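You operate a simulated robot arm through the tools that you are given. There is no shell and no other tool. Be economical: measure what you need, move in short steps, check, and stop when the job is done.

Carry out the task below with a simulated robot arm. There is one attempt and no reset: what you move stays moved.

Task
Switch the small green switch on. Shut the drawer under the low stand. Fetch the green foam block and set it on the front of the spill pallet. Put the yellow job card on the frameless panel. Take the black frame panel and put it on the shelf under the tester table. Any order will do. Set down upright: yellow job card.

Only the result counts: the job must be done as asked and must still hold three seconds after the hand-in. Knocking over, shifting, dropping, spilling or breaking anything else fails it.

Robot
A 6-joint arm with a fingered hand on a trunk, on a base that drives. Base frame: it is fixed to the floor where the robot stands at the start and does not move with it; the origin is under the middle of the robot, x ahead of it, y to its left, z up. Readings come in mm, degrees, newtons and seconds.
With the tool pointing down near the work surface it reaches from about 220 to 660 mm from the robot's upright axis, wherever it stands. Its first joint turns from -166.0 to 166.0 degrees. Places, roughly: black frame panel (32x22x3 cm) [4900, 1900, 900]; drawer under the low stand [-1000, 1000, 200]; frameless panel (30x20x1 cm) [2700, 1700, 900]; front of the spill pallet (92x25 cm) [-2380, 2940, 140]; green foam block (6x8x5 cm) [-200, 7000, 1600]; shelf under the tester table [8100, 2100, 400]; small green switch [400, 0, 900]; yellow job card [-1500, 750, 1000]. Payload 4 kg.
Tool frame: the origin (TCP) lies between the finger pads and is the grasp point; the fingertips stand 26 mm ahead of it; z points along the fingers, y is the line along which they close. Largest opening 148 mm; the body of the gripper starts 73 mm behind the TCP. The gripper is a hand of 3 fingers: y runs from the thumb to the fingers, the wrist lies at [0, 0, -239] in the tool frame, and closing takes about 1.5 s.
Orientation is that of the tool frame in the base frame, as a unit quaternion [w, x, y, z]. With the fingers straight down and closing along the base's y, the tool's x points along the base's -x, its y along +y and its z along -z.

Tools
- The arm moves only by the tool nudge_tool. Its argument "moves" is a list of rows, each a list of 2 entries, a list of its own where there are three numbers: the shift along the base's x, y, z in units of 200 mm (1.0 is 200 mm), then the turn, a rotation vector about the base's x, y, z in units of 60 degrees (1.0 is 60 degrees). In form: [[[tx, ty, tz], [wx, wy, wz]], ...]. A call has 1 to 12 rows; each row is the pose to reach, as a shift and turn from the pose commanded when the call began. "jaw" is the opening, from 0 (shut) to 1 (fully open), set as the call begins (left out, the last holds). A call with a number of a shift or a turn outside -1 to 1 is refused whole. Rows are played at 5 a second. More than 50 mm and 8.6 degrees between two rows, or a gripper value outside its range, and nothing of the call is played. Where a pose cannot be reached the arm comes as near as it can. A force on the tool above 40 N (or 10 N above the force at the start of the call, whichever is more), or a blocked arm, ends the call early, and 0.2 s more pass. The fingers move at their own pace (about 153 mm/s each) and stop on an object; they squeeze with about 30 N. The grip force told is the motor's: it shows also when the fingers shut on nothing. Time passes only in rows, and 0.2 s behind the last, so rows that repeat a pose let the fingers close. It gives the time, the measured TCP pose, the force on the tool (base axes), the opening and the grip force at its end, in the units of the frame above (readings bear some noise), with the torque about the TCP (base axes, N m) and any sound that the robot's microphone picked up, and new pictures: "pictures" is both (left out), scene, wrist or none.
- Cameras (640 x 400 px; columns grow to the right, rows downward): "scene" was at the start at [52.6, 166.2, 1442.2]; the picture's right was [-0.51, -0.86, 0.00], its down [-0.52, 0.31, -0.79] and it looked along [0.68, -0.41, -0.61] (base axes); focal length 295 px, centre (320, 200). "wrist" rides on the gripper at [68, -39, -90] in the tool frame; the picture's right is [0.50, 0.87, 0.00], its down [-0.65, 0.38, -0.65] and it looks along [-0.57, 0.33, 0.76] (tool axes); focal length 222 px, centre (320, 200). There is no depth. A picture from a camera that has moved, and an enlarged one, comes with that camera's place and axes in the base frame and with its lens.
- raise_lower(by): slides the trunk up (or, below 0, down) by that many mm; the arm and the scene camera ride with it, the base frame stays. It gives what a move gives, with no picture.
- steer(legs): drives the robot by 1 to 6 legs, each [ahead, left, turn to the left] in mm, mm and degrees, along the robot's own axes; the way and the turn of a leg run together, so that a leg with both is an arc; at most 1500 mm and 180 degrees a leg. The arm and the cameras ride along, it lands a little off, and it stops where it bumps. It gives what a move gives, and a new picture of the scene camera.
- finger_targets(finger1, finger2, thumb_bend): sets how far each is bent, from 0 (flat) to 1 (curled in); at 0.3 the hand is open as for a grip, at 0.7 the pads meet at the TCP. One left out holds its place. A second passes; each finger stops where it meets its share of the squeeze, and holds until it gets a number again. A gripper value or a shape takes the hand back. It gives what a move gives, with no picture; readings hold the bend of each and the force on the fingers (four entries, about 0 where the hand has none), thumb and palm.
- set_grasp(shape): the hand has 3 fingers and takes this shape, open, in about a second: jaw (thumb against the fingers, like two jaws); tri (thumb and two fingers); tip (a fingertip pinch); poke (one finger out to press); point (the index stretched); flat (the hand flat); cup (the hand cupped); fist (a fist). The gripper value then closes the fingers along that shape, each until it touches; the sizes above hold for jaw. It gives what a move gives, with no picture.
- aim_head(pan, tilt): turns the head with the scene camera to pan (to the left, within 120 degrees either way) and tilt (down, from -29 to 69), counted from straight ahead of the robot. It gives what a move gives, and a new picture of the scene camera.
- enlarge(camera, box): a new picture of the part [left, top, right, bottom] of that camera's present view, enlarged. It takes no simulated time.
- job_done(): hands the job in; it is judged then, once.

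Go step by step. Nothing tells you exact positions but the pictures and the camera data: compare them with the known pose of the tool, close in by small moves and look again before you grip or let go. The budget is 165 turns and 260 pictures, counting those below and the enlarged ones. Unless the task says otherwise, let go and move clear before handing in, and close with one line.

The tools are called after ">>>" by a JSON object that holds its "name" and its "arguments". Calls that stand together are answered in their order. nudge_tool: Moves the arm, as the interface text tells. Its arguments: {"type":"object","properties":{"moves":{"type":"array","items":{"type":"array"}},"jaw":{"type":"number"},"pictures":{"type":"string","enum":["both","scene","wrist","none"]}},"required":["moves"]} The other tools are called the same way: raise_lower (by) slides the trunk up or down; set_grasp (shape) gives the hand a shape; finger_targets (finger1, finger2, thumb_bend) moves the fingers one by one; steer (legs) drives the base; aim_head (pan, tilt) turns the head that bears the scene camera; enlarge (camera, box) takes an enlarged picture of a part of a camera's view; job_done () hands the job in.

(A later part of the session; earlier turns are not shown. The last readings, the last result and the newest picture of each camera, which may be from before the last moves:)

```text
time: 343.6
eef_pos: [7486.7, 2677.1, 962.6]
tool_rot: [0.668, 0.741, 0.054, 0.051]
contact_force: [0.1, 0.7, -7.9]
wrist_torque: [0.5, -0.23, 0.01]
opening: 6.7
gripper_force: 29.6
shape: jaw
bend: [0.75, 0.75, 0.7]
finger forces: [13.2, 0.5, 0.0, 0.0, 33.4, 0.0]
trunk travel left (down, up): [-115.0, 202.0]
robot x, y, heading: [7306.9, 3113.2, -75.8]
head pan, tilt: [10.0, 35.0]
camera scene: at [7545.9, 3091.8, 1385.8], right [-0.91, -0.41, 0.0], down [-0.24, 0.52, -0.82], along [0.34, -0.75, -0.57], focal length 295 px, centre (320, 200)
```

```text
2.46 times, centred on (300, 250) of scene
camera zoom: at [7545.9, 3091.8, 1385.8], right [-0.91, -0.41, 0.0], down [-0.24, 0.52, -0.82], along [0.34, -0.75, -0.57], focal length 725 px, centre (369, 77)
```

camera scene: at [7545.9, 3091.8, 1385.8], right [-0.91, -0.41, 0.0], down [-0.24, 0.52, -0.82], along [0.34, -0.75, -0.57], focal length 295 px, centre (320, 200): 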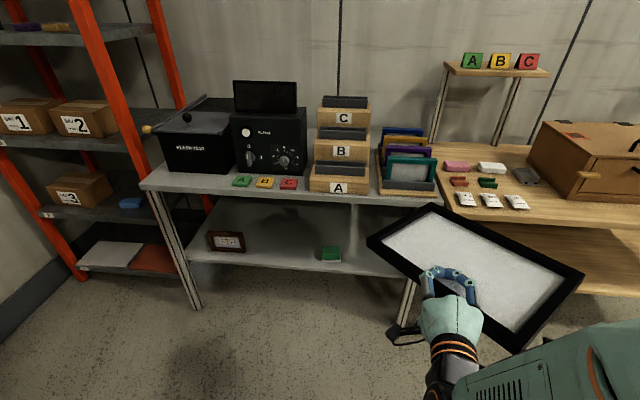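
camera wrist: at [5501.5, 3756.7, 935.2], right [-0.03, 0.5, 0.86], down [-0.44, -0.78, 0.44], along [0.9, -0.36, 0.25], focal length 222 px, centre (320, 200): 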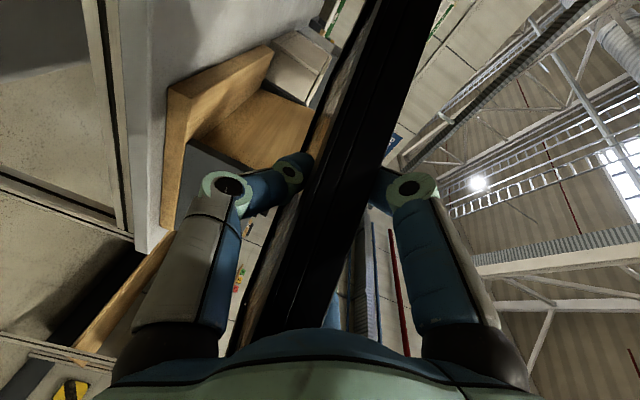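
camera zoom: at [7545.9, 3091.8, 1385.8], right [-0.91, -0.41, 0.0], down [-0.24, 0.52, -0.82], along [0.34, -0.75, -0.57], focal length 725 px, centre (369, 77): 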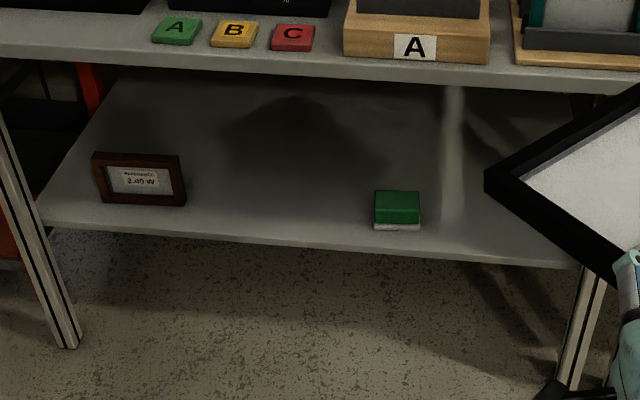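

The gap is ~355 mm for a 320 mm panel, so I'll place it squarely with its near part overhanging the shelf edge, then push it in. First I lower the trunk and hand in the open.

>>> {"name": "raise_lower", "arguments": {"by": -115}}

>>> {"name": "nudge_tool", "arguments": {"moves": [[[0.02, -0.08, -0.15], [0, 0, 0]], [[0.04, -0.16, -0.32], [0, 0, 0]], [[0.06, -0.25, -0.5], [0, 0, 0]], [[0.08, -0.33, -0.67], [0, 0, 0]], [[0.1, -0.4, -0.84], [0, 0, 0]], [[0.1, -0.4, -1], [0, 0, 0]]], "pictures": "none"}}

>>> {"name": "nudge_tool", "arguments": {"moves": [[[0, 0, -0.17], [0, 0, 0]], [[0, 0, -0.34], [0, 0, 0]], [[0, 0, -0.51], [0, 0, 0]], [[0, 0, -0.68], [0, 0, 0]], [[0, 0, -0.8], [0, 0, 0]]]}}

```text
time: 345.0
eef_pos: [7491.6, 2655.4, 832.4]
tool_rot: [0.655, 0.752, 0.057, 0.049]
contact_force: [-0.9, 0.9, -8.1]
wrist_torque: [0.56, -0.21, -0.04]
opening: 6.2
gripper_force: 30.0
shape: jaw
bend: [0.75, 0.75, 0.7]
finger forces: [13.2, 0.5, 0.0, 0.1, 33.3, 0.1]
trunk travel left (down, up): [0.0, 317.0]
robot x, y, heading: [7311.1, 3112.2, -75.8]
head pan, tilt: [10.0, 35.0]
```

```text
time: 346.4
eef_pos: [7510.3, 2577.6, 632.8]
tool_rot: [0.655, 0.752, 0.057, 0.049]
contact_force: [-1.2, 0.4, -6.9]
wrist_torque: [0.46, -0.17, 0.03]
opening: 6.5
gripper_force: 29.8
shape: jaw
bend: [0.75, 0.75, 0.7]
finger forces: [11.9, 0.3, 0.0, 0.0, 32.4, 0.1]
trunk travel left (down, up): [0.0, 317.0]
robot x, y, heading: [7307.8, 3110.1, -75.4]
head pan, tilt: [10.0, 35.0]
```

```text
time: 347.6
eef_pos: [7509.0, 2575.4, 470.9]
tool_rot: [0.654, 0.753, 0.056, 0.049]
contact_force: [-0.2, 0.0, -7.5]
wrist_torque: [0.49, -0.19, -0.03]
opening: 6.3
gripper_force: 29.8
shape: jaw
bend: [0.75, 0.75, 0.7]
finger forces: [12.3, 0.4, 0.0, 0.1, 32.7, 0.1]
trunk travel left (down, up): [0.0, 317.0]
robot x, y, heading: [7309.2, 3106.9, -75.7]
head pan, tilt: [10.0, 35.0]
camera scene: at [7554.6, 3058.4, 1270.2], right [-0.91, -0.41, 0.0], down [-0.24, 0.52, -0.82], along [0.34, -0.75, -0.57], focal length 295 px, centre (320, 200)
camera wrist: at [7562.8, 2680.0, 445.4], right [0.51, -0.04, 0.86], down [-0.74, 0.49, 0.46], along [-0.44, -0.87, 0.22], focal length 222 px, centre (320, 200)
```

scene: 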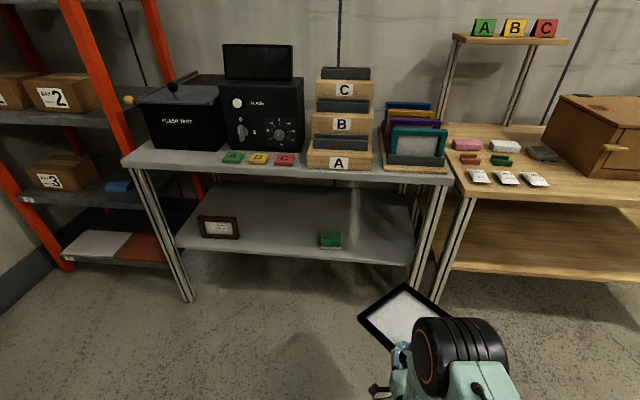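
wrist: 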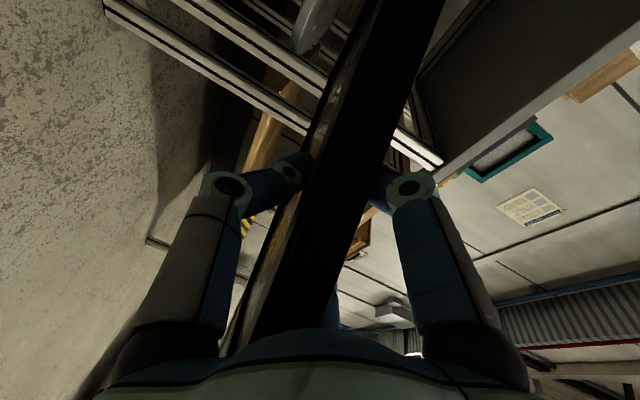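

Low reach works; I estimate the shelf at z≈370 with front edge e2≈−377 and the gap centre opposite (8080, 2355). I rotate 44° left so the panel squares with the shelf, and move to a pre-position.

>>> {"name": "steer", "arguments": {"legs": [[0, 0, 44.4], [347, -187, 0]]}}

>>> {"name": "aim_head", "arguments": {"pan": -15, "tilt": 52}}

```text
time: 352.1
eef_pos: [8021.5, 2508.5, 471.4]
tool_rot: [0.593, 0.68, 0.325, 0.283]
contact_force: [0.4, -0.1, -7.9]
wrist_torque: [0.53, 0.24, 0.0]
opening: 6.7
gripper_force: 29.8
shape: jaw
bend: [0.75, 0.75, 0.7]
finger forces: [13.1, 0.6, 0.0, 0.1, 33.2, 0.0]
trunk travel left (down, up): [0.0, 317.0]
robot x, y, heading: [7511.0, 2765.6, -32.9]
head pan, tilt: [10.0, 35.0]
camera scene: at [7729.8, 2894.0, 1270.2], right [-0.39, -0.92, 0.0], down [-0.53, 0.22, -0.82], along [0.75, -0.32, -0.57], focal length 295 px, centre (320, 200)
```

scene: 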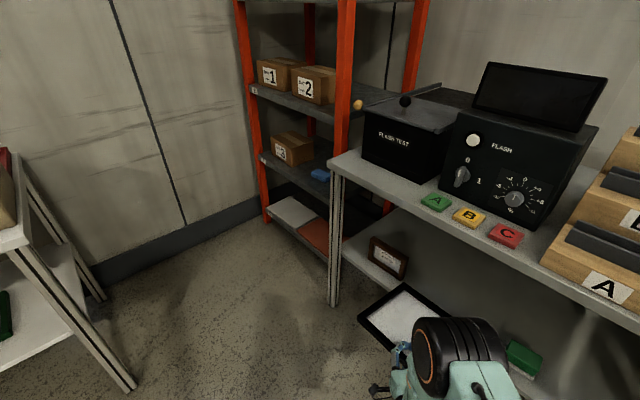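

```text
time: 353.0
eef_pos: [8021.1, 2507.2, 470.9]
tool_rot: [0.592, 0.681, 0.325, 0.283]
contact_force: [0.4, 0.0, -7.3]
wrist_torque: [0.53, 0.21, -0.01]
opening: 6.8
gripper_force: 29.9
shape: jaw
bend: [0.75, 0.75, 0.7]
finger forces: [13.1, 0.5, 0.0, 0.0, 33.0, 0.0]
trunk travel left (down, up): [0.0, 317.0]
robot x, y, heading: [7511.1, 2767.8, -33.3]
head pan, tilt: [-15.0, 52.0]
camera scene: at [7698.9, 2872.7, 1245.9], right [-0.74, -0.67, 0.0], down [-0.53, 0.59, -0.62], along [0.41, -0.46, -0.79], focal length 295 px, centre (320, 200)
```

scene: 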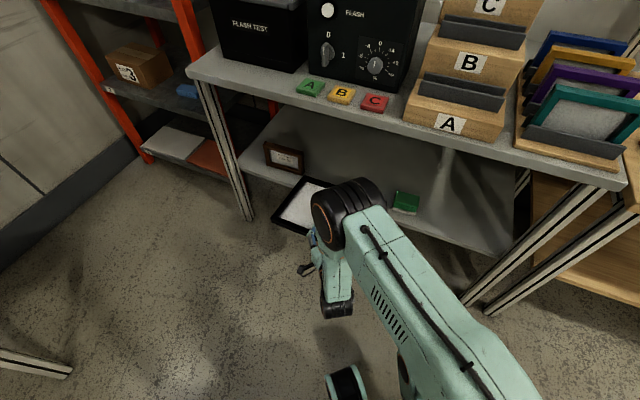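

The panel is nearly square and 30 mm off laterally; a 3.5° left turn corrects both. Then I move in toward the shelf.

>>> {"name": "steer", "arguments": {"legs": [[0, 0, 3.5], [90, -79, 0]]}}

>>> {"name": "aim_head", "arguments": {"pan": -15, "tilt": 45}}

>>> {"name": "enlarge", "arguments": {"camera": "scene", "box": [220, 140, 460, 310]}}

```text
time: 354.8
eef_pos: [8076.5, 2425.9, 471.0]
tool_rot: [0.584, 0.671, 0.345, 0.301]
contact_force: [-0.3, -0.4, -8.4]
wrist_torque: [0.5, 0.24, -0.02]
opening: 6.4
gripper_force: 30.2
shape: jaw
bend: [0.75, 0.75, 0.7]
finger forces: [13.1, 0.7, 0.1, 0.0, 33.1, 0.1]
trunk travel left (down, up): [0.0, 317.0]
robot x, y, heading: [7552.5, 2651.6, -29.4]
head pan, tilt: [-15.0, 52.0]
camera scene: at [7731.6, 2771.0, 1245.8], right [-0.7, -0.71, 0.0], down [-0.56, 0.55, -0.62], along [0.44, -0.43, -0.79], focal length 295 px, centre (320, 200)
```

scene: 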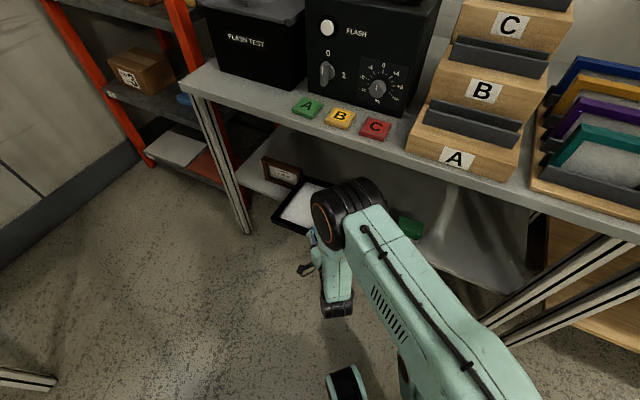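

```text
time: 355.5
eef_pos: [8076.9, 2425.7, 470.9]
tool_rot: [0.583, 0.671, 0.346, 0.3]
contact_force: [0.6, 0.4, -7.8]
wrist_torque: [0.51, 0.26, -0.06]
opening: 6.6
gripper_force: 30.6
shape: jaw
bend: [0.75, 0.75, 0.7]
finger forces: [13.0, 0.7, 0.1, 0.1, 33.0, 0.0]
trunk travel left (down, up): [0.0, 317.0]
robot x, y, heading: [7549.1, 2649.6, -29.5]
head pan, tilt: [-15.0, 45.0]
camera scene: at [7736.0, 2766.7, 1255.3], right [-0.7, -0.71, 0.0], down [-0.5, 0.5, -0.71], along [0.5, -0.5, -0.71], focal length 295 px, centre (320, 200)
```

scene: 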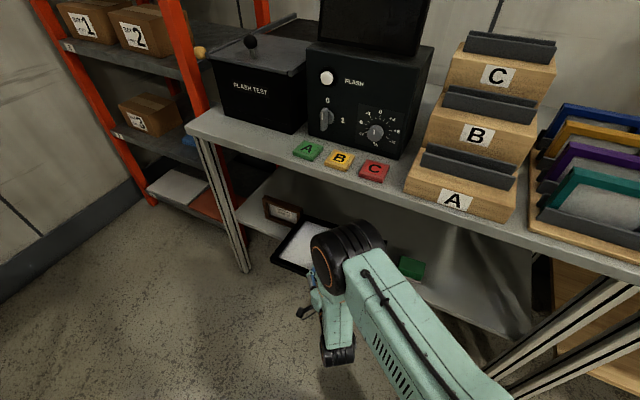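

```text
2.35 times, centred on (340, 225) of scene
camera zoom: at [7736.0, 2766.7, 1255.3], right [-0.7, -0.71, 0.0], down [-0.5, 0.5, -0.71], along [0.5, -0.5, -0.71], focal length 693 px, centre (273, 141)
```

zoom: 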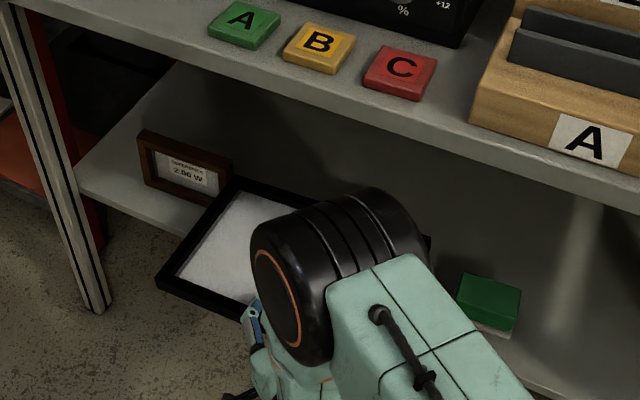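

Now square and centred with ~35 mm margin on both sides. I advance 76 mm more with the arm and start lowering.

>>> {"name": "nudge_tool", "arguments": {"moves": [[[0.04, -0.12, 0], [0, 0, 0]], [[0.08, -0.24, 0], [0, 0, 0]], [[0.12, -0.36, 0], [0, 0, 0]], [[0.12, -0.36, -0.1], [0, 0, 0]], [[0.12, -0.36, -0.2], [0, 0, 0]], [[0.12, -0.36, -0.3], [0, 0, 0]]]}}

>>> {"name": "enlarge", "arguments": {"camera": "scene", "box": [220, 140, 460, 310]}}

```text
time: 356.9
eef_pos: [8100.1, 2353.6, 408.9]
tool_rot: [0.584, 0.67, 0.345, 0.301]
contact_force: [0.7, 0.9, -7.3]
wrist_torque: [0.44, 0.21, -0.02]
opening: 6.3
gripper_force: 30.3
shape: jaw
bend: [0.75, 0.75, 0.7]
finger forces: [12.2, 0.5, 0.0, 0.1, 32.7, 0.0]
trunk travel left (down, up): [0.0, 317.0]
robot x, y, heading: [7549.5, 2652.7, -29.6]
head pan, tilt: [-15.0, 45.0]
camera scene: at [7736.1, 2766.6, 1255.4], right [-0.7, -0.71, 0.0], down [-0.5, 0.5, -0.71], along [0.5, -0.5, -0.71], focal length 295 px, centre (320, 200)
camera wrist: at [8062.7, 2463.9, 384.8], right [0.39, 0.34, 0.86], down [-0.87, -0.19, 0.46], along [0.32, -0.92, 0.22], focal length 222 px, centre (320, 200)
```

scene: 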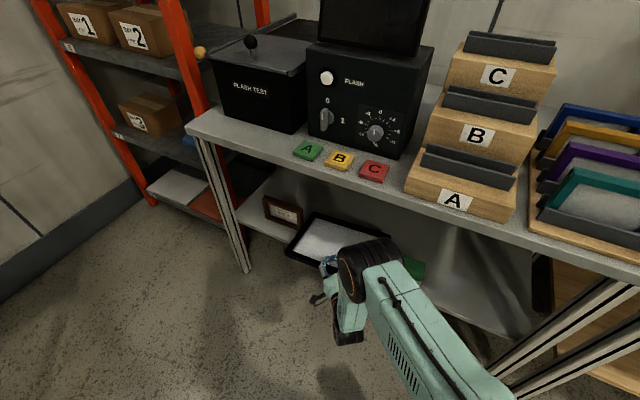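
wrist: 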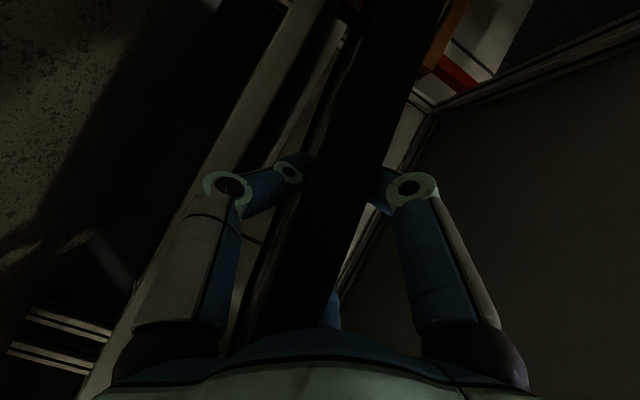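

```text
2.35 times, centred on (340, 225) of scene
camera zoom: at [7736.1, 2766.6, 1255.4], right [-0.7, -0.71, 0.0], down [-0.5, 0.5, -0.71], along [0.5, -0.5, -0.71], focal length 693 px, centre (273, 141)
```

zoom: 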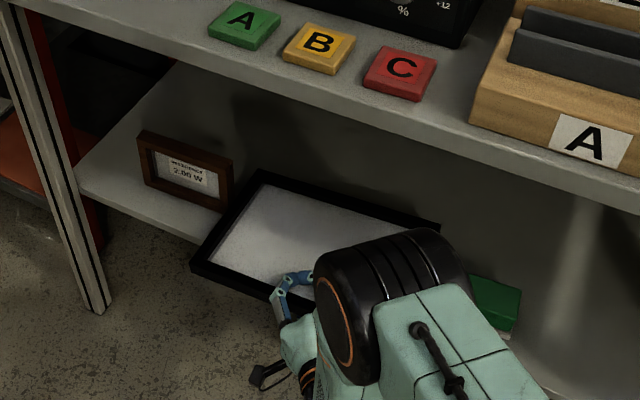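

>>> {"name": "nudge_tool", "arguments": {"moves": [[[0, 0, -0.025], [0, 0, 0]], [[0, 0, -0.05], [0, 0, 0]], [[0, 0, -0.075], [0, 0, 0]]], "pictures": "none"}}

>>> {"name": "nudge_tool", "arguments": {"moves": [[[0, 0, -0.02], [0, 0, 0]], [[0, 0, -0.03], [0, 0, 0]]], "pictures": "wrist"}}

>>> {"name": "enlarge", "arguments": {"camera": "scene", "box": [220, 140, 460, 310]}}

```text
time: 357.7
eef_pos: [8101.0, 2353.8, 396.1]
tool_rot: [0.583, 0.671, 0.345, 0.301]
contact_force: [-0.5, 0.6, -8.2]
wrist_torque: [0.51, 0.21, -0.01]
opening: 6.4
gripper_force: 30.0
shape: jaw
bend: [0.75, 0.75, 0.7]
finger forces: [12.9, 0.6, 0.0, 0.0, 33.1, 0.0]
trunk travel left (down, up): [0.0, 317.0]
robot x, y, heading: [7549.8, 2653.7, -29.4]
head pan, tilt: [-15.0, 45.0]
```

```text
time: 358.3
eef_pos: [8098.8, 2353.6, 390.2]
tool_rot: [0.583, 0.671, 0.346, 0.3]
contact_force: [-0.6, 0.0, -7.1]
wrist_torque: [0.51, 0.16, 0.04]
opening: 6.4
gripper_force: 30.1
shape: jaw
bend: [0.75, 0.75, 0.7]
finger forces: [13.4, 0.1, 0.0, 0.0, 32.7, 0.0]
trunk travel left (down, up): [0.0, 317.0]
robot x, y, heading: [7549.9, 2653.1, -29.3]
head pan, tilt: [-15.0, 45.0]
camera wrist: at [8062.6, 2464.6, 364.3], right [0.39, 0.34, 0.86], down [-0.87, -0.19, 0.47], along [0.32, -0.92, 0.22], focal length 222 px, centre (320, 200)
```

wrist: 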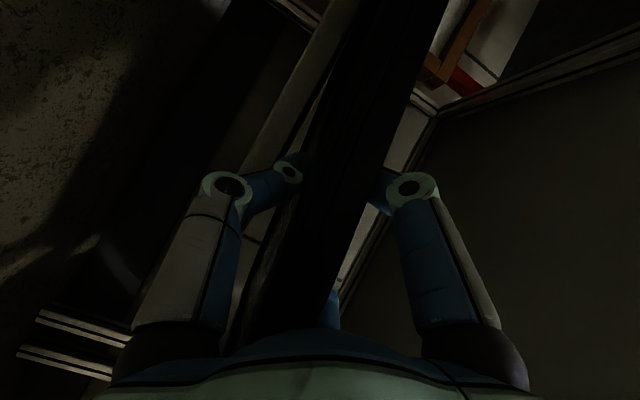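

```text
2.35 times, centred on (340, 225) of scene
camera zoom: at [7736.0, 2766.7, 1255.4], right [-0.7, -0.71, 0.0], down [-0.5, 0.5, -0.71], along [0.5, -0.5, -0.71], focal length 693 px, centre (273, 141)
```

zoom: 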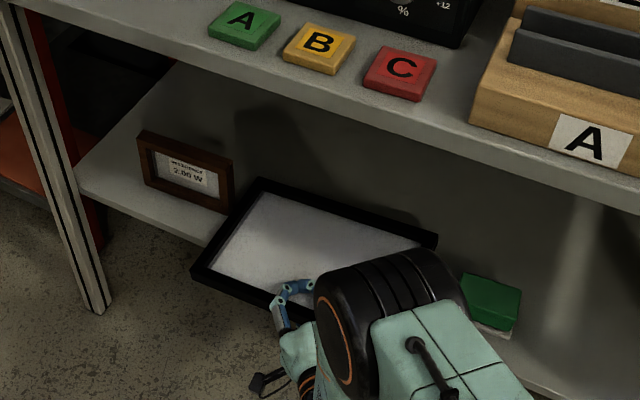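

>>> {"name": "nudge_tool", "arguments": {"moves": [[[0, 0, -0.02], [0, 0, 0]], [[0, 0, -0.035], [0, 0, 0]]], "pictures": "none"}}

>>> {"name": "nudge_tool", "arguments": {"moves": [[[0, 0, -0.02], [0, 0, 0]], [[0, 0, -0.03], [0, 0, 0]]], "pictures": "none"}}

>>> {"name": "enlarge", "arguments": {"camera": "scene", "box": [220, 140, 460, 310]}}

```text
time: 358.9
eef_pos: [8101.8, 2354.1, 383.2]
tool_rot: [0.583, 0.671, 0.346, 0.301]
contact_force: [0.4, -0.1, -6.6]
wrist_torque: [0.56, 0.08, 0.02]
opening: 6.6
gripper_force: 30.2
shape: jaw
bend: [0.75, 0.75, 0.7]
finger forces: [13.7, 0.0, 0.0, 0.1, 32.4, 0.1]
trunk travel left (down, up): [0.0, 317.0]
robot x, y, heading: [7550.1, 2653.0, -29.5]
head pan, tilt: [-15.0, 45.0]
```

```text
time: 359.5
eef_pos: [8100.9, 2354.4, 377.1]
tool_rot: [0.584, 0.671, 0.345, 0.301]
contact_force: [0.7, -0.3, -7.9]
wrist_torque: [0.55, 0.08, 0.01]
opening: 6.6
gripper_force: 30.2
shape: jaw
bend: [0.75, 0.75, 0.7]
finger forces: [13.9, 0.0, 0.0, 0.0, 32.5, 0.0]
trunk travel left (down, up): [0.0, 317.0]
robot x, y, heading: [7548.8, 2654.4, -29.5]
head pan, tilt: [-15.0, 45.0]
```

```text
2.35 times, centred on (340, 225) of scene
camera zoom: at [7736.0, 2766.7, 1255.4], right [-0.7, -0.71, 0.0], down [-0.5, 0.5, -0.71], along [0.5, -0.5, -0.71], focal length 693 px, centre (273, 141)
```

zoom: 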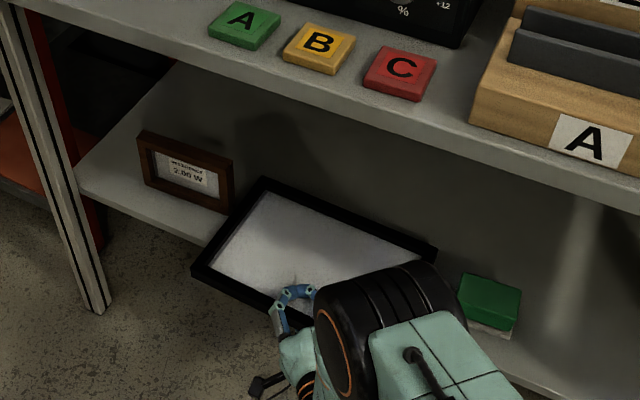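

>>> {"name": "nudge_tool", "arguments": {"moves": [[[0, 0, -0.02], [0, 0, 0]], [[0, 0, -0.04], [0, 0, 0]]], "pictures": "none"}}

>>> {"name": "nudge_tool", "arguments": {"moves": [[[0, 0, -0.02], [0, 0, 0]], [[0, 0, -0.04], [0, 0, 0]]], "pictures": "wrist"}}

>>> {"name": "enlarge", "arguments": {"camera": "scene", "box": [220, 140, 460, 310]}}

```text
time: 360.1
eef_pos: [8100.0, 2354.5, 370.9]
tool_rot: [0.586, 0.669, 0.344, 0.301]
contact_force: [-3.4, 0.9, 6.5]
wrist_torque: [0.08, -0.19, 0.0]
opening: 6.2
gripper_force: 30.3
shape: jaw
bend: [0.75, 0.75, 0.7]
finger forces: [7.2, 0.0, 0.0, 0.0, 26.2, 0.1]
trunk travel left (down, up): [0.0, 317.0]
robot x, y, heading: [7549.5, 2651.1, -29.4]
head pan, tilt: [-15.0, 45.0]
```

```text
time: 360.7
eef_pos: [8100.4, 2354.2, 364.2]
tool_rot: [0.586, 0.669, 0.344, 0.302]
contact_force: [-1.2, 2.6, 20.6]
wrist_torque: [-0.4, -0.5, 0.02]
opening: 5.8
gripper_force: 30.1
shape: jaw
bend: [0.75, 0.75, 0.7]
finger forces: [0.4, 0.1, 0.0, 0.0, 20.5, 0.0]
trunk travel left (down, up): [0.0, 317.0]
robot x, y, heading: [7554.8, 2654.7, -29.8]
head pan, tilt: [-15.0, 45.0]
camera wrist: at [8064.2, 2465.1, 337.9], right [0.38, 0.34, 0.86], down [-0.87, -0.19, 0.46], along [0.32, -0.92, 0.22], focal length 222 px, centre (320, 200)
```

wrist: 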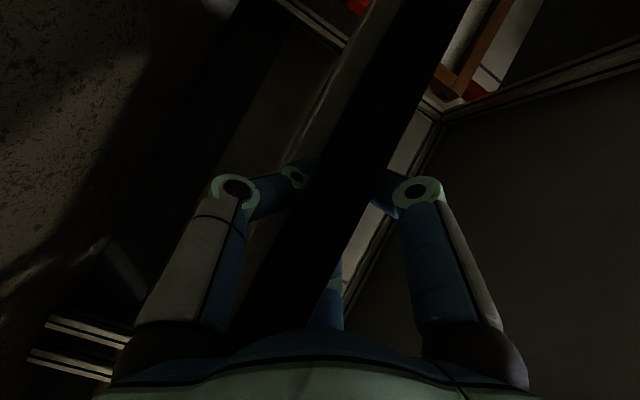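

```text
2.35 times, centred on (340, 225) of scene
camera zoom: at [7733.8, 2768.0, 1255.6], right [-0.7, -0.71, 0.0], down [-0.5, 0.5, -0.71], along [0.51, -0.5, -0.71], focal length 693 px, centre (273, 141)
```

zoom: 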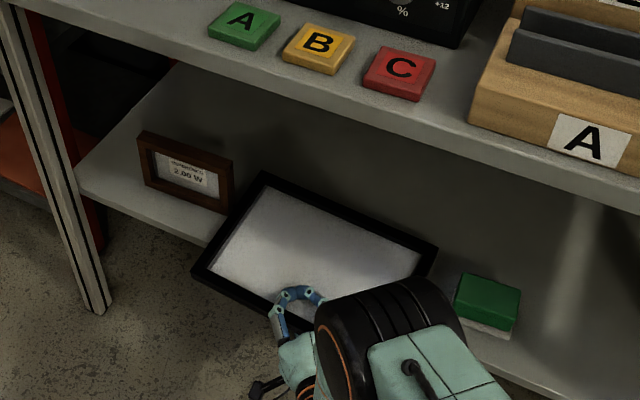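

The panel is down on the shelf (20 N push). I ease up 6 mm and open the grip.

>>> {"name": "nudge_tool", "arguments": {"moves": [[[0, 0, 0.03], [0, 0, 0]], [[0, 0, 0.03], [0, 0, 0]]], "pictures": "none"}}

>>> {"name": "finger_targets", "arguments": {"finger1": 0.6, "finger2": 0.6, "thumb_bend": 0.6}}

>>> {"name": "finger_targets", "arguments": {"finger1": 0.45, "finger2": 0.45, "thumb_bend": 0.45}}

>>> {"name": "enlarge", "arguments": {"camera": "scene", "box": [220, 140, 460, 310]}}

```text
time: 361.3
eef_pos: [8099.5, 2354.9, 366.9]
tool_rot: [0.583, 0.671, 0.345, 0.3]
contact_force: [3.4, 0.0, 4.5]
wrist_torque: [0.12, -0.2, 0.01]
opening: 5.9
gripper_force: 30.1
shape: jaw
bend: [0.75, 0.75, 0.7]
finger forces: [6.8, 0.1, 0.1, 0.1, 26.4, 0.1]
trunk travel left (down, up): [0.0, 317.0]
robot x, y, heading: [7549.4, 2650.5, -29.8]
head pan, tilt: [-15.0, 45.0]
```

```text
time: 362.3
eef_pos: [8099.8, 2354.8, 367.8]
tool_rot: [0.583, 0.671, 0.346, 0.301]
contact_force: [-2.5, -2.8, 4.0]
wrist_torque: [0.11, -0.11, -0.05]
opening: 31.2
gripper_force: 1.9
shape: fingers
bend: [0.61, 0.6, 0.6]
finger forces: [4.0, 0.0, 0.1, 0.0, 0.1, 0.1]
trunk travel left (down, up): [0.0, 317.0]
robot x, y, heading: [7551.9, 2652.8, -29.3]
head pan, tilt: [-15.0, 45.0]
```

```text
time: 363.3
eef_pos: [8101.3, 2353.1, 367.8]
tool_rot: [0.584, 0.671, 0.345, 0.301]
contact_force: [-0.2, 0.1, 0.5]
wrist_torque: [-0.02, 0.01, 0.01]
opening: 78.1
gripper_force: 0.1
shape: fingers
bend: [0.45, 0.45, 0.45]
finger forces: [0.0, 0.0, 0.0, 0.0, 0.0, 0.0]
trunk travel left (down, up): [0.0, 317.0]
robot x, y, heading: [7551.5, 2654.0, -29.6]
head pan, tilt: [-15.0, 45.0]
```

```text
2.35 times, centred on (340, 225) of scene
camera zoom: at [7735.4, 2767.0, 1255.4], right [-0.7, -0.71, 0.0], down [-0.5, 0.5, -0.71], along [0.5, -0.5, -0.71], focal length 693 px, centre (273, 141)
```

zoom: 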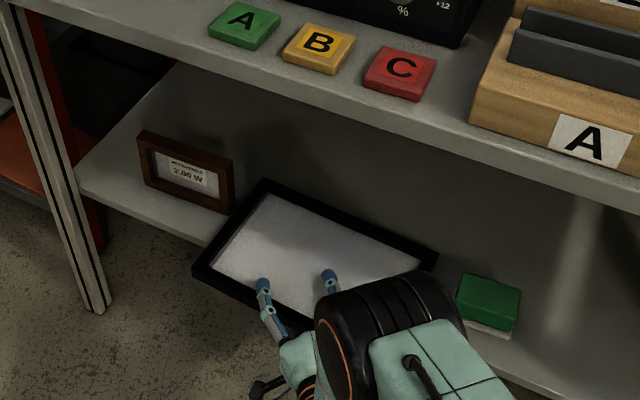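

The panel rests stably and the hand is free. I withdraw, close the fingers, and line up to push it inward.

>>> {"name": "nudge_tool", "arguments": {"moves": [[[-0.12, 0.085, 0], [0, 0, 0]], [[-0.3, 0.21, 0], [0, 0, 0]], [[-0.48, 0.34, 0], [0, 0, 0]], [[-0.62, 0.44, 0], [0, 0, 0]]], "pictures": "none"}}

>>> {"name": "nudge_tool", "arguments": {"moves": [[[0, 0, 0.03], [0, 0, 0]], [[0, 0, 0.05], [0, 0, 0]], [[0.1, 0.01, 0.05], [0, 0, 0]], [[0.25, 0.02, 0.05], [0, 0, 0]], [[0.33, 0.03, 0.05], [0, 0, 0]]], "jaw": 0}}

>>> {"name": "enlarge", "arguments": {"camera": "scene", "box": [220, 140, 460, 310]}}

```text
time: 364.3
eef_pos: [7975.6, 2440.1, 368.2]
tool_rot: [0.584, 0.67, 0.345, 0.301]
contact_force: [-0.7, -1.1, -0.2]
wrist_torque: [-0.01, -0.02, 0.0]
opening: 78.6
gripper_force: 0.1
shape: fingers
bend: [0.45, 0.45, 0.45]
finger forces: [0.1, 0.1, 0.0, 0.1, 0.0, 0.1]
trunk travel left (down, up): [0.0, 317.0]
robot x, y, heading: [7552.9, 2655.9, -29.5]
head pan, tilt: [-15.0, 45.0]
```

```text
time: 365.5
eef_pos: [8044.5, 2449.0, 376.8]
tool_rot: [0.584, 0.67, 0.345, 0.301]
contact_force: [-0.2, -0.6, -0.5]
wrist_torque: [-0.01, 0.0, -0.01]
opening: 0.0
gripper_force: 29.8
shape: jaw
bend: [0.7, 0.7, 0.7]
finger forces: [0.0, 0.0, 0.0, 0.1, 0.0, 0.0]
trunk travel left (down, up): [0.0, 317.0]
robot x, y, heading: [7550.7, 2647.3, -29.4]
head pan, tilt: [-15.0, 45.0]
camera scene: at [7735.4, 2767.0, 1255.4], right [-0.7, -0.71, 0.0], down [-0.5, 0.5, -0.71], along [0.5, -0.5, -0.71], focal length 295 px, centre (320, 200)
camera wrist: at [8006.2, 2559.3, 351.3], right [0.39, 0.34, 0.86], down [-0.87, -0.19, 0.46], along [0.32, -0.92, 0.22], focal length 222 px, centre (320, 200)
```

scene: 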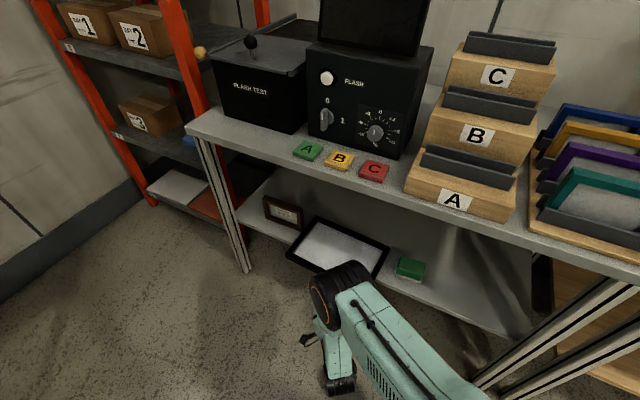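
wrist: 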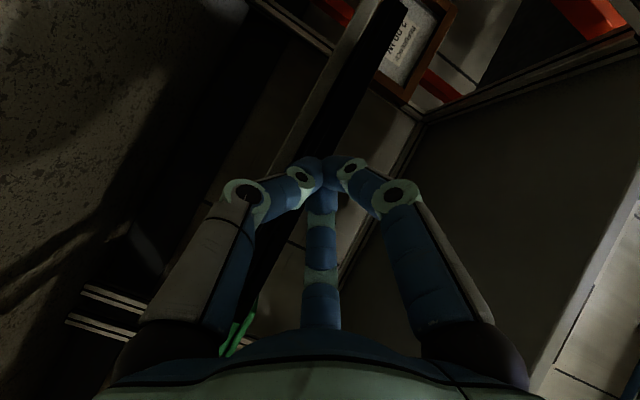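

```text
2.35 times, centred on (340, 225) of scene
camera zoom: at [7735.4, 2767.0, 1255.4], right [-0.7, -0.71, 0.0], down [-0.5, 0.5, -0.71], along [0.5, -0.5, -0.71], focal length 693 px, centre (273, 141)
```

zoom: 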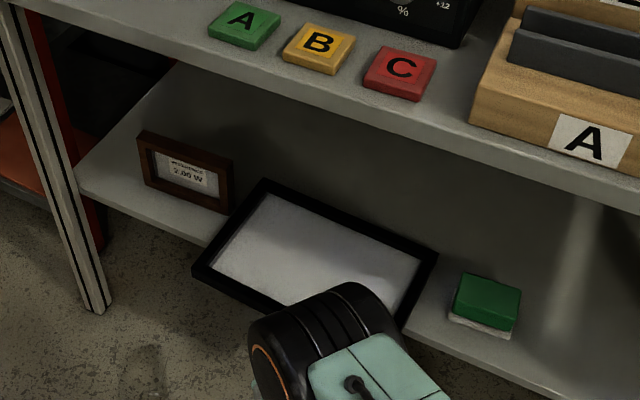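

I push along the shelf's depth direction, first a short stroke.

>>> {"name": "nudge_tool", "arguments": {"moves": [[[0.03, -0.09, 0], [0, 0, 0]], [[0.06, -0.18, 0], [0, 0, 0]], [[0.09, -0.26, 0], [0, 0, 0]], [[0.11, -0.33, 0], [0, 0, 0]], [[0.14, -0.4, 0], [0, 0, 0]]], "pictures": "none"}}

>>> {"name": "enlarge", "arguments": {"camera": "scene", "box": [220, 140, 460, 310]}}

```text
time: 366.7
eef_pos: [8070.8, 2368.1, 377.3]
tool_rot: [0.584, 0.67, 0.345, 0.301]
contact_force: [-0.5, 1.7, 0.1]
wrist_torque: [0.0, 0.0, -0.02]
opening: 0.0
gripper_force: 30.0
shape: jaw
bend: [0.7, 0.7, 0.7]
finger forces: [0.0, 0.1, 0.1, 0.0, 0.1, 0.1]
trunk travel left (down, up): [0.0, 317.0]
robot x, y, heading: [7552.0, 2652.8, -29.7]
head pan, tilt: [-15.0, 45.0]
```

```text
2.35 times, centred on (340, 225) of scene
camera zoom: at [7735.3, 2767.1, 1255.4], right [-0.7, -0.71, 0.0], down [-0.5, 0.5, -0.71], along [0.5, -0.5, -0.71], focal length 693 px, centre (273, 141)
```

zoom: 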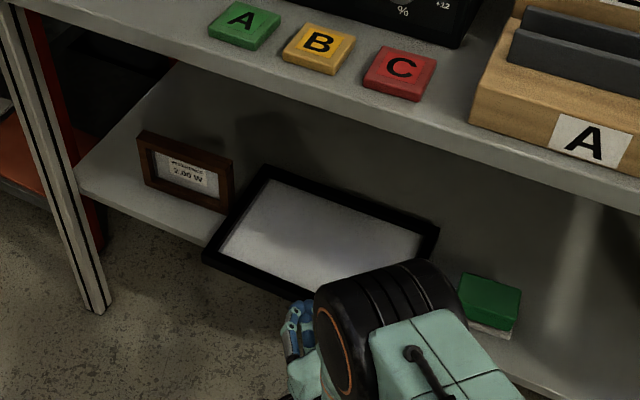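

>>> {"name": "nudge_tool", "arguments": {"moves": [[[0.02, -0.07, 0], [0, 0, 0]], [[0.04, -0.14, 0], [0, 0, 0]], [[0.065, -0.21, 0], [0, 0, 0]]], "pictures": "none"}}

>>> {"name": "enlarge", "arguments": {"camera": "scene", "box": [220, 140, 460, 310]}}

```text
time: 367.5
eef_pos: [8081.8, 2326.4, 375.8]
tool_rot: [0.583, 0.671, 0.345, 0.301]
contact_force: [-1.8, 1.6, 0.7]
wrist_torque: [-0.01, 0.0, 0.0]
opening: 0.0
gripper_force: 30.2
shape: jaw
bend: [0.7, 0.7, 0.7]
finger forces: [0.1, 0.1, 0.0, 0.1, 0.0, 0.0]
trunk travel left (down, up): [0.0, 317.0]
robot x, y, heading: [7552.6, 2654.4, -29.7]
head pan, tilt: [-15.0, 45.0]
```

```text
2.35 times, centred on (340, 225) of scene
camera zoom: at [7735.3, 2767.1, 1255.5], right [-0.7, -0.71, 0.0], down [-0.5, 0.5, -0.71], along [0.5, -0.5, -0.71], focal length 693 px, centre (273, 141)
```

zoom: 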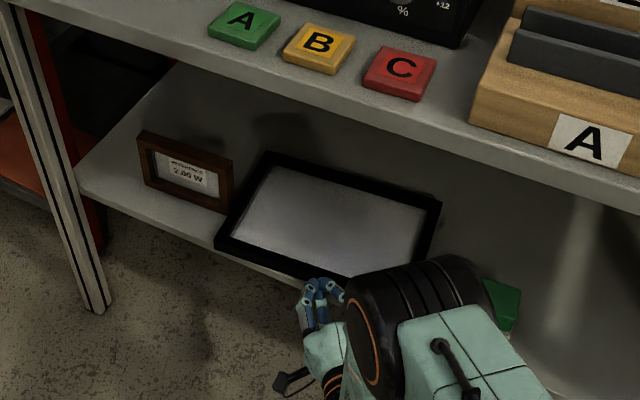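

The right side leads slightly. I move the contact 70 mm to the left and push the rest.

>>> {"name": "nudge_tool", "arguments": {"moves": [[[-0.03, 0.1, 0], [0, 0, 0]], [[0.13, 0.15, 0], [0, 0, 0]], [[0.3, 0.2, 0], [0, 0, 0]], [[0.33, 0.1, 0], [0, 0, 0]], [[0.36, 0.0, 0], [0, 0, 0]], [[0.38, -0.07, 0], [0, 0, 0]], [[0.4, -0.13, 0], [0, 0, 0]]], "pictures": "none"}}

>>> {"name": "enlarge", "arguments": {"camera": "scene", "box": [220, 140, 460, 310]}}

```text
time: 368.7
eef_pos: [8159.0, 2332.2, 381.7]
tool_rot: [0.585, 0.666, 0.347, 0.305]
contact_force: [-8.6, 7.7, 19.0]
wrist_torque: [0.15, 0.27, -0.03]
opening: 0.0
gripper_force: 30.1
shape: jaw
bend: [0.7, 0.7, 0.7]
finger forces: [0.1, 0.1, 0.1, 0.0, 20.6, 0.0]
trunk travel left (down, up): [0.0, 317.0]
robot x, y, heading: [7552.0, 2652.3, -29.3]
head pan, tilt: [-15.0, 45.0]
stopped in row 6: the force on the tool passed its limit at 46 N (the readings are from after the stop); the commanded pose is now the measured one
```

```text
2.35 times, centred on (340, 225) of scene
camera zoom: at [7732.8, 2769.1, 1255.7], right [-0.7, -0.71, 0.0], down [-0.5, 0.49, -0.71], along [0.51, -0.5, -0.71], focal length 693 px, centre (273, 141)
```

zoom: 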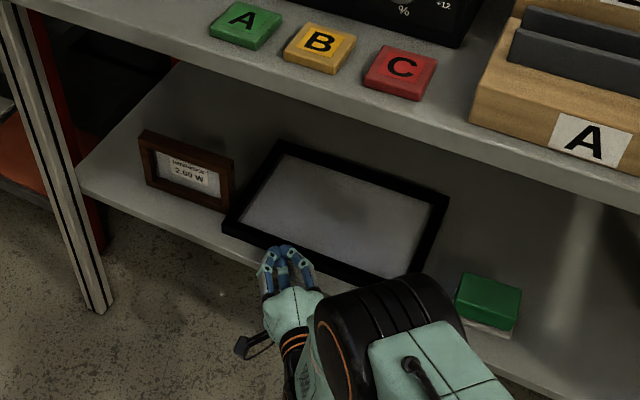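

The panel is now entirely on the shelf, and the neighbouring items are unmoved. I withdraw the hand and raise up.

>>> {"name": "nudge_tool", "arguments": {"moves": [[[-0.03, 0.06, 0.02], [0, 0, 0]], [[-0.15, 0.2, 0.04], [0, 0, 0]], [[-0.3, 0.35, 0.1], [0, 0, 0]], [[-0.45, 0.5, 0.25], [0, 0, 0]], [[-0.6, 0.62, 0.4], [0, 0, 0]], [[-0.7, 0.7, 0.6], [0, 0, 0]], [[-0.8, 0.75, 0.8], [0, 0, 0]]], "pictures": "none"}}

>>> {"name": "raise_lower", "arguments": {"by": 300}}

>>> {"name": "steer", "arguments": {"legs": [[-350, 0, 0]]}}

>>> {"name": "enlarge", "arguments": {"camera": "scene", "box": [220, 100, 520, 300]}}

```text
refused: row 4 steps farther than a row can; nothing moved
```

```text
time: 371.7
eef_pos: [8158.8, 2329.4, 679.6]
tool_rot: [0.583, 0.668, 0.347, 0.306]
contact_force: [-0.9, -0.7, 1.0]
wrist_torque: [0.01, 0.0, 0.0]
opening: 0.0
gripper_force: 29.8
shape: jaw
bend: [0.7, 0.7, 0.7]
finger forces: [0.1, 0.0, 0.0, 0.0, 0.0, 0.1]
trunk travel left (down, up): [-300.0, 17.0]
robot x, y, heading: [7550.9, 2656.0, -29.6]
head pan, tilt: [-15.0, 45.0]
```

```text
time: 374.0
eef_pos: [7853.3, 2497.7, 679.8]
tool_rot: [0.585, 0.67, 0.345, 0.302]
contact_force: [-0.1, 1.6, 0.0]
wrist_torque: [-0.01, 0.0, 0.01]
opening: 0.1
gripper_force: 29.9
shape: jaw
bend: [0.7, 0.7, 0.7]
finger forces: [0.0, 0.1, 0.1, 0.0, 0.1, 0.0]
trunk travel left (down, up): [-300.0, 17.0]
robot x, y, heading: [7252.4, 2825.6, -30.0]
head pan, tilt: [-15.0, 45.0]
camera scene: at [7385.7, 2966.1, 1559.5], right [-0.71, -0.71, 0.0], down [-0.5, 0.5, -0.71], along [0.5, -0.5, -0.71], focal length 295 px, centre (320, 200)
```

scene: 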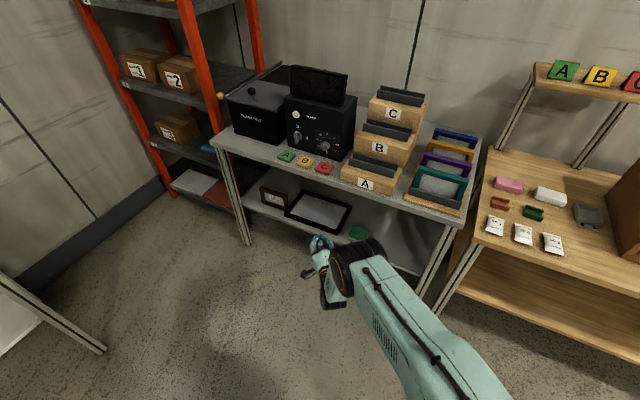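

```text
2.00 times, centred on (370, 200) of scene
camera zoom: at [7385.7, 2966.1, 1559.5], right [-0.71, -0.71, 0.0], down [-0.5, 0.5, -0.71], along [0.5, -0.5, -0.71], focal length 589 px, centre (220, 200)
```

zoom: 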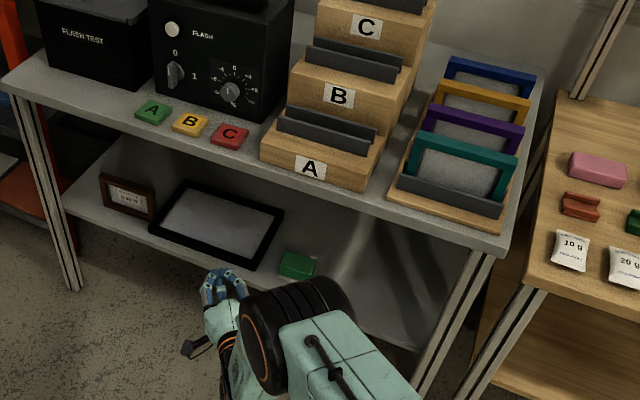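

The black frame panel lies fully on the shelf. Next the foam block; I tuck the arm, turn round and head back out of the packing area.

>>> {"name": "nudge_tool", "arguments": {"moves": [[[-0.17, 0.1, 0.1], [0, 0, 0]], [[-0.34, 0.2, 0.2], [0, 0, 0]], [[-0.51, 0.3, 0.3], [0, 0, 0]], [[-0.68, 0.4, 0.4], [0, 0, 0]], [[-0.85, 0.5, 0.5], [0, 0, 0]], [[-0.9, 0.52, 0.7], [0, 0, 0]], [[-0.9, 0.52, 0.9], [0, 0, 0]]], "pictures": "none"}}

>>> {"name": "steer", "arguments": {"legs": [[0, 0, 115], [0, 0, 113.5], [900, 0, 0], [900, 0, 0]]}}

>>> {"name": "aim_head", "arguments": {"pan": 0, "tilt": 15}}

```text
time: 375.6
eef_pos: [7674.7, 2603.0, 859.9]
tool_rot: [0.585, 0.669, 0.345, 0.302]
contact_force: [-0.4, -0.2, 0.4]
wrist_torque: [0.03, 0.01, 0.03]
opening: 0.1
gripper_force: 30.2
shape: jaw
bend: [0.7, 0.7, 0.7]
finger forces: [0.1, 0.0, 0.0, 0.0, 0.1, 0.0]
trunk travel left (down, up): [-300.0, 17.0]
robot x, y, heading: [7250.2, 2826.5, -29.6]
head pan, tilt: [-15.0, 45.0]
```

```text
time: 393.9
eef_pos: [5102.9, 2125.9, 863.0]
tool_rot: [0.519, 0.588, -0.465, -0.41]
contact_force: [10.7, 4.1, 15.1]
wrist_torque: [0.04, -0.07, 0.0]
opening: 0.0
gripper_force: 30.4
shape: jaw
bend: [0.7, 0.7, 0.7]
finger forces: [0.0, 0.0, 0.0, 0.0, 7.2, 0.0]
trunk travel left (down, up): [-300.0, 17.0]
robot x, y, heading: [5544.2, 2295.3, -161.2]
head pan, tilt: [-15.0, 45.0]
stopped in leg 4: the force on the tool passed its limit at 46 N (the readings are from after the stop); the commanded pose is now the measured one
camera scene: at [5566.2, 2104.1, 1559.5], right [-0.07, 1.0, 0.0], down [0.7, 0.05, -0.71], along [-0.71, -0.05, -0.71], focal length 295 px, centre (320, 200)
```

scene: 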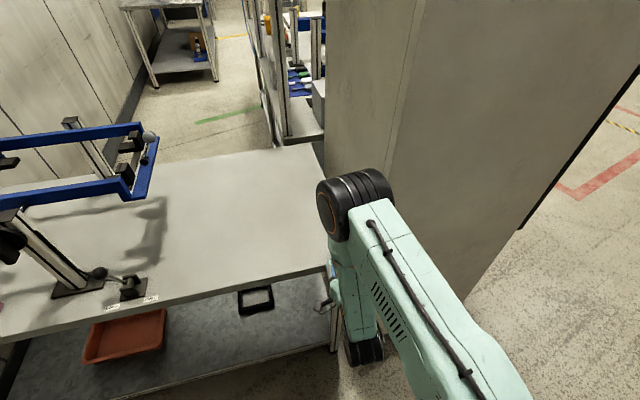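

```text
time: 394.9
eef_pos: [5101.8, 2124.6, 862.7]
tool_rot: [0.519, 0.588, -0.465, -0.41]
contact_force: [12.8, 5.2, 20.6]
wrist_torque: [0.03, -0.12, -0.01]
opening: 0.0
gripper_force: 30.1
shape: jaw
bend: [0.7, 0.7, 0.7]
finger forces: [0.1, 0.0, 0.0, 0.0, 8.1, 0.0]
trunk travel left (down, up): [-300.0, 17.0]
robot x, y, heading: [5547.9, 2294.3, -161.2]
head pan, tilt: [0.0, 15.0]
camera scene: at [5559.4, 2079.6, 1606.4], right [-0.32, 0.95, 0.0], down [0.24, 0.08, -0.97], along [-0.91, -0.31, -0.26], focal length 295 px, centre (320, 200)
```

scene: 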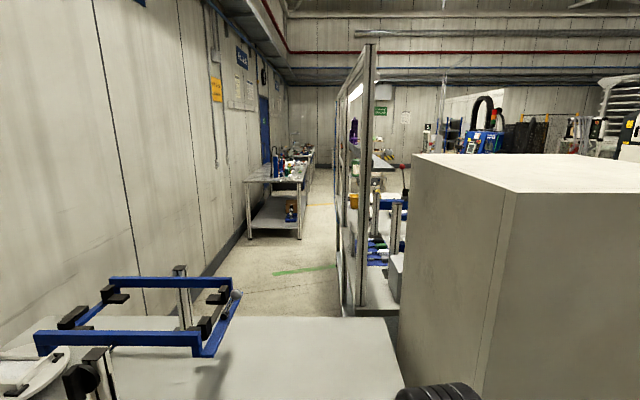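

I overshot and touched the bench's edge. I back off, then sidestep right past the oven and continue down the hall.

>>> {"name": "steer", "arguments": {"legs": [[-120, 0, 0], [0, -1230, 0], [1400, 0, 0], [1200, 0, 0]]}}

>>> {"name": "aim_head", "arguments": {"pan": -75, "tilt": 8}}

```text
time: 419.0
eef_pos: [2374.4, 2419.4, 859.6]
tool_rot: [0.525, 0.598, -0.455, -0.4]
contact_force: [-0.4, 0.8, -0.4]
wrist_torque: [-0.01, 0.01, -0.02]
opening: 0.0
gripper_force: 30.0
shape: jaw
bend: [0.7, 0.7, 0.7]
finger forces: [0.0, 0.0, 0.0, 0.0, 0.0, 0.0]
trunk travel left (down, up): [-300.0, 17.0]
robot x, y, heading: [2814.5, 2607.4, -159.2]
head pan, tilt: [0.0, 15.0]
camera scene: at [2830.8, 2389.9, 1606.2], right [-0.36, 0.93, 0.0], down [0.24, 0.09, -0.97], along [-0.9, -0.34, -0.26], focal length 295 px, centre (320, 200)
```

scene: 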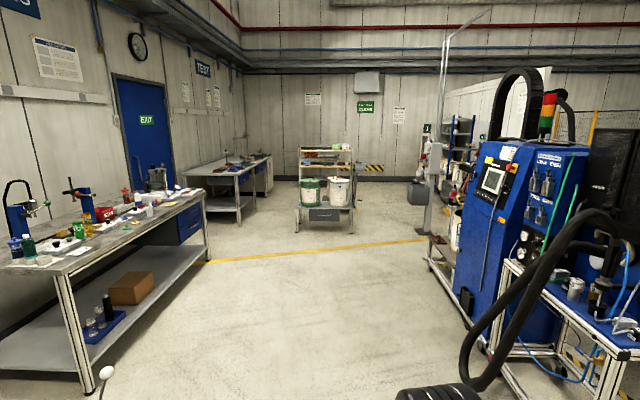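

```text
time: 420.4
eef_pos: [2374.3, 2421.4, 860.9]
tool_rot: [0.525, 0.598, -0.455, -0.4]
contact_force: [-0.7, 0.0, -0.4]
wrist_torque: [0.0, -0.04, 0.04]
opening: 0.0
gripper_force: 30.1
shape: jaw
bend: [0.7, 0.7, 0.7]
finger forces: [0.1, 0.0, 0.0, 0.0, 0.0, 0.0]
trunk travel left (down, up): [-300.0, 17.0]
robot x, y, heading: [2818.1, 2605.5, -159.3]
head pan, tilt: [-75.0, 8.0]
camera scene: at [2863.9, 2498.3, 1617.6], right [0.81, 0.59, 0.0], down [0.08, -0.11, -0.99], along [-0.58, 0.8, -0.14], focal length 295 px, centre (320, 200)
```

scene: 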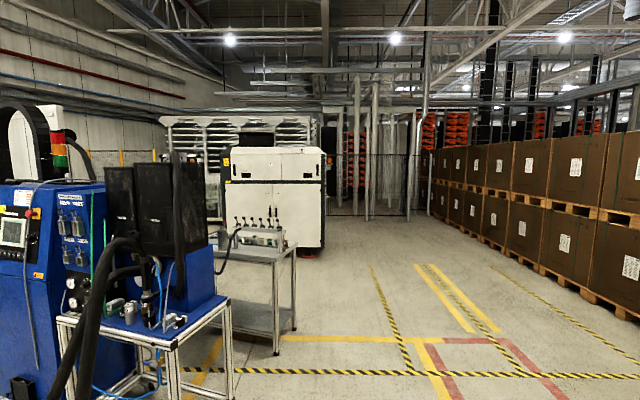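

>>> {"name": "enlarge", "arguments": {"camera": "scene", "box": [210, 100, 450, 270]}}

```text
2.35 times, centred on (330, 185) of scene
camera zoom: at [2863.9, 2498.3, 1617.6], right [0.81, 0.59, 0.0], down [0.08, -0.11, -0.99], along [-0.58, 0.8, -0.14], focal length 693 px, centre (296, 235)
```

zoom: 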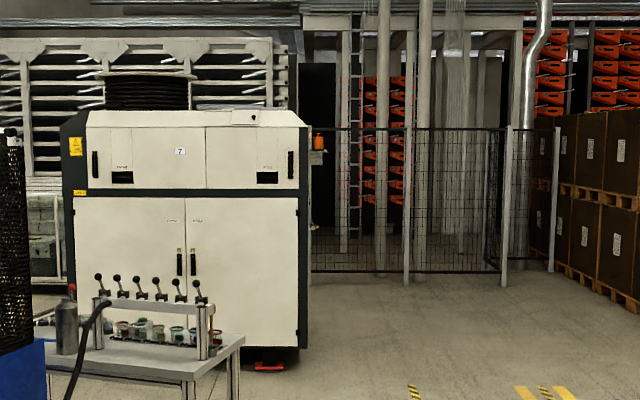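

The foam block should be on a side shelf of the white machine's right flank, near (-200, 7000, 1600). I drive over, facing that flank.

>>> {"name": "steer", "arguments": {"legs": [[0, 0, -2.2], [0, -1400, 0], [0, -1400, 0], [0, -1400, 0], [400, -800, 0]]}}

>>> {"name": "aim_head", "arguments": {"pan": 0, "tilt": 5}}

```text
time: 464.9
eef_pos: [341.6, 7059.6, 860.6]
tool_rot: [0.523, 0.596, -0.457, -0.402]
contact_force: [-0.1, -0.7, 0.6]
wrist_torque: [-0.02, 0.02, -0.02]
opening: 0.0
gripper_force: 29.8
shape: jaw
bend: [0.7, 0.7, 0.7]
finger forces: [0.0, 0.0, 0.0, 0.1, 0.0, 0.0]
trunk travel left (down, up): [-300.0, 17.0]
robot x, y, heading: [783.5, 7244.7, -159.6]
head pan, tilt: [-75.0, 8.0]
camera scene: at [831.6, 7133.7, 1617.6], right [0.81, 0.58, 0.0], down [0.08, -0.11, -0.99], along [-0.57, 0.81, -0.14], focal length 295 px, centre (320, 200)
```

scene: 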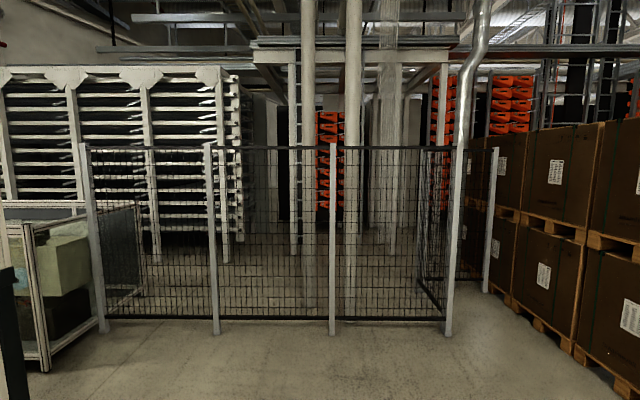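

```text
time: 466.3
eef_pos: [340.3, 7059.3, 861.1]
tool_rot: [0.524, 0.596, -0.457, -0.402]
contact_force: [0.0, -0.1, -0.2]
wrist_torque: [0.0, 0.0, 0.03]
opening: 0.1
gripper_force: 29.7
shape: jaw
bend: [0.7, 0.7, 0.7]
finger forces: [0.0, 0.0, 0.1, 0.0, 0.0, 0.1]
trunk travel left (down, up): [-300.0, 17.0]
robot x, y, heading: [784.0, 7243.1, -159.5]
head pan, tilt: [0.0, 5.0]
camera scene: at [799.2, 7026.1, 1622.5], right [-0.35, 0.94, 0.0], down [0.08, 0.03, -1.0], along [-0.93, -0.35, -0.09], focal length 295 px, centre (320, 200)
```

scene: 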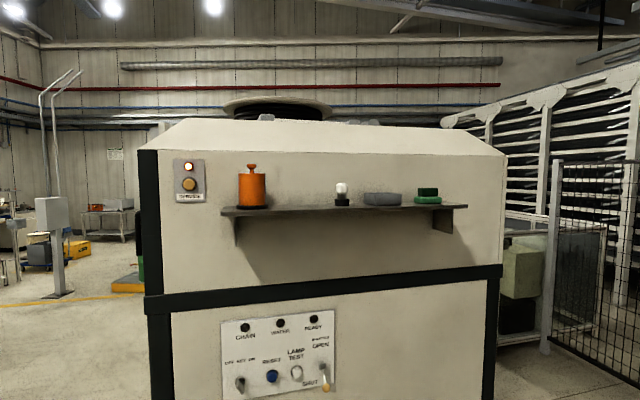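

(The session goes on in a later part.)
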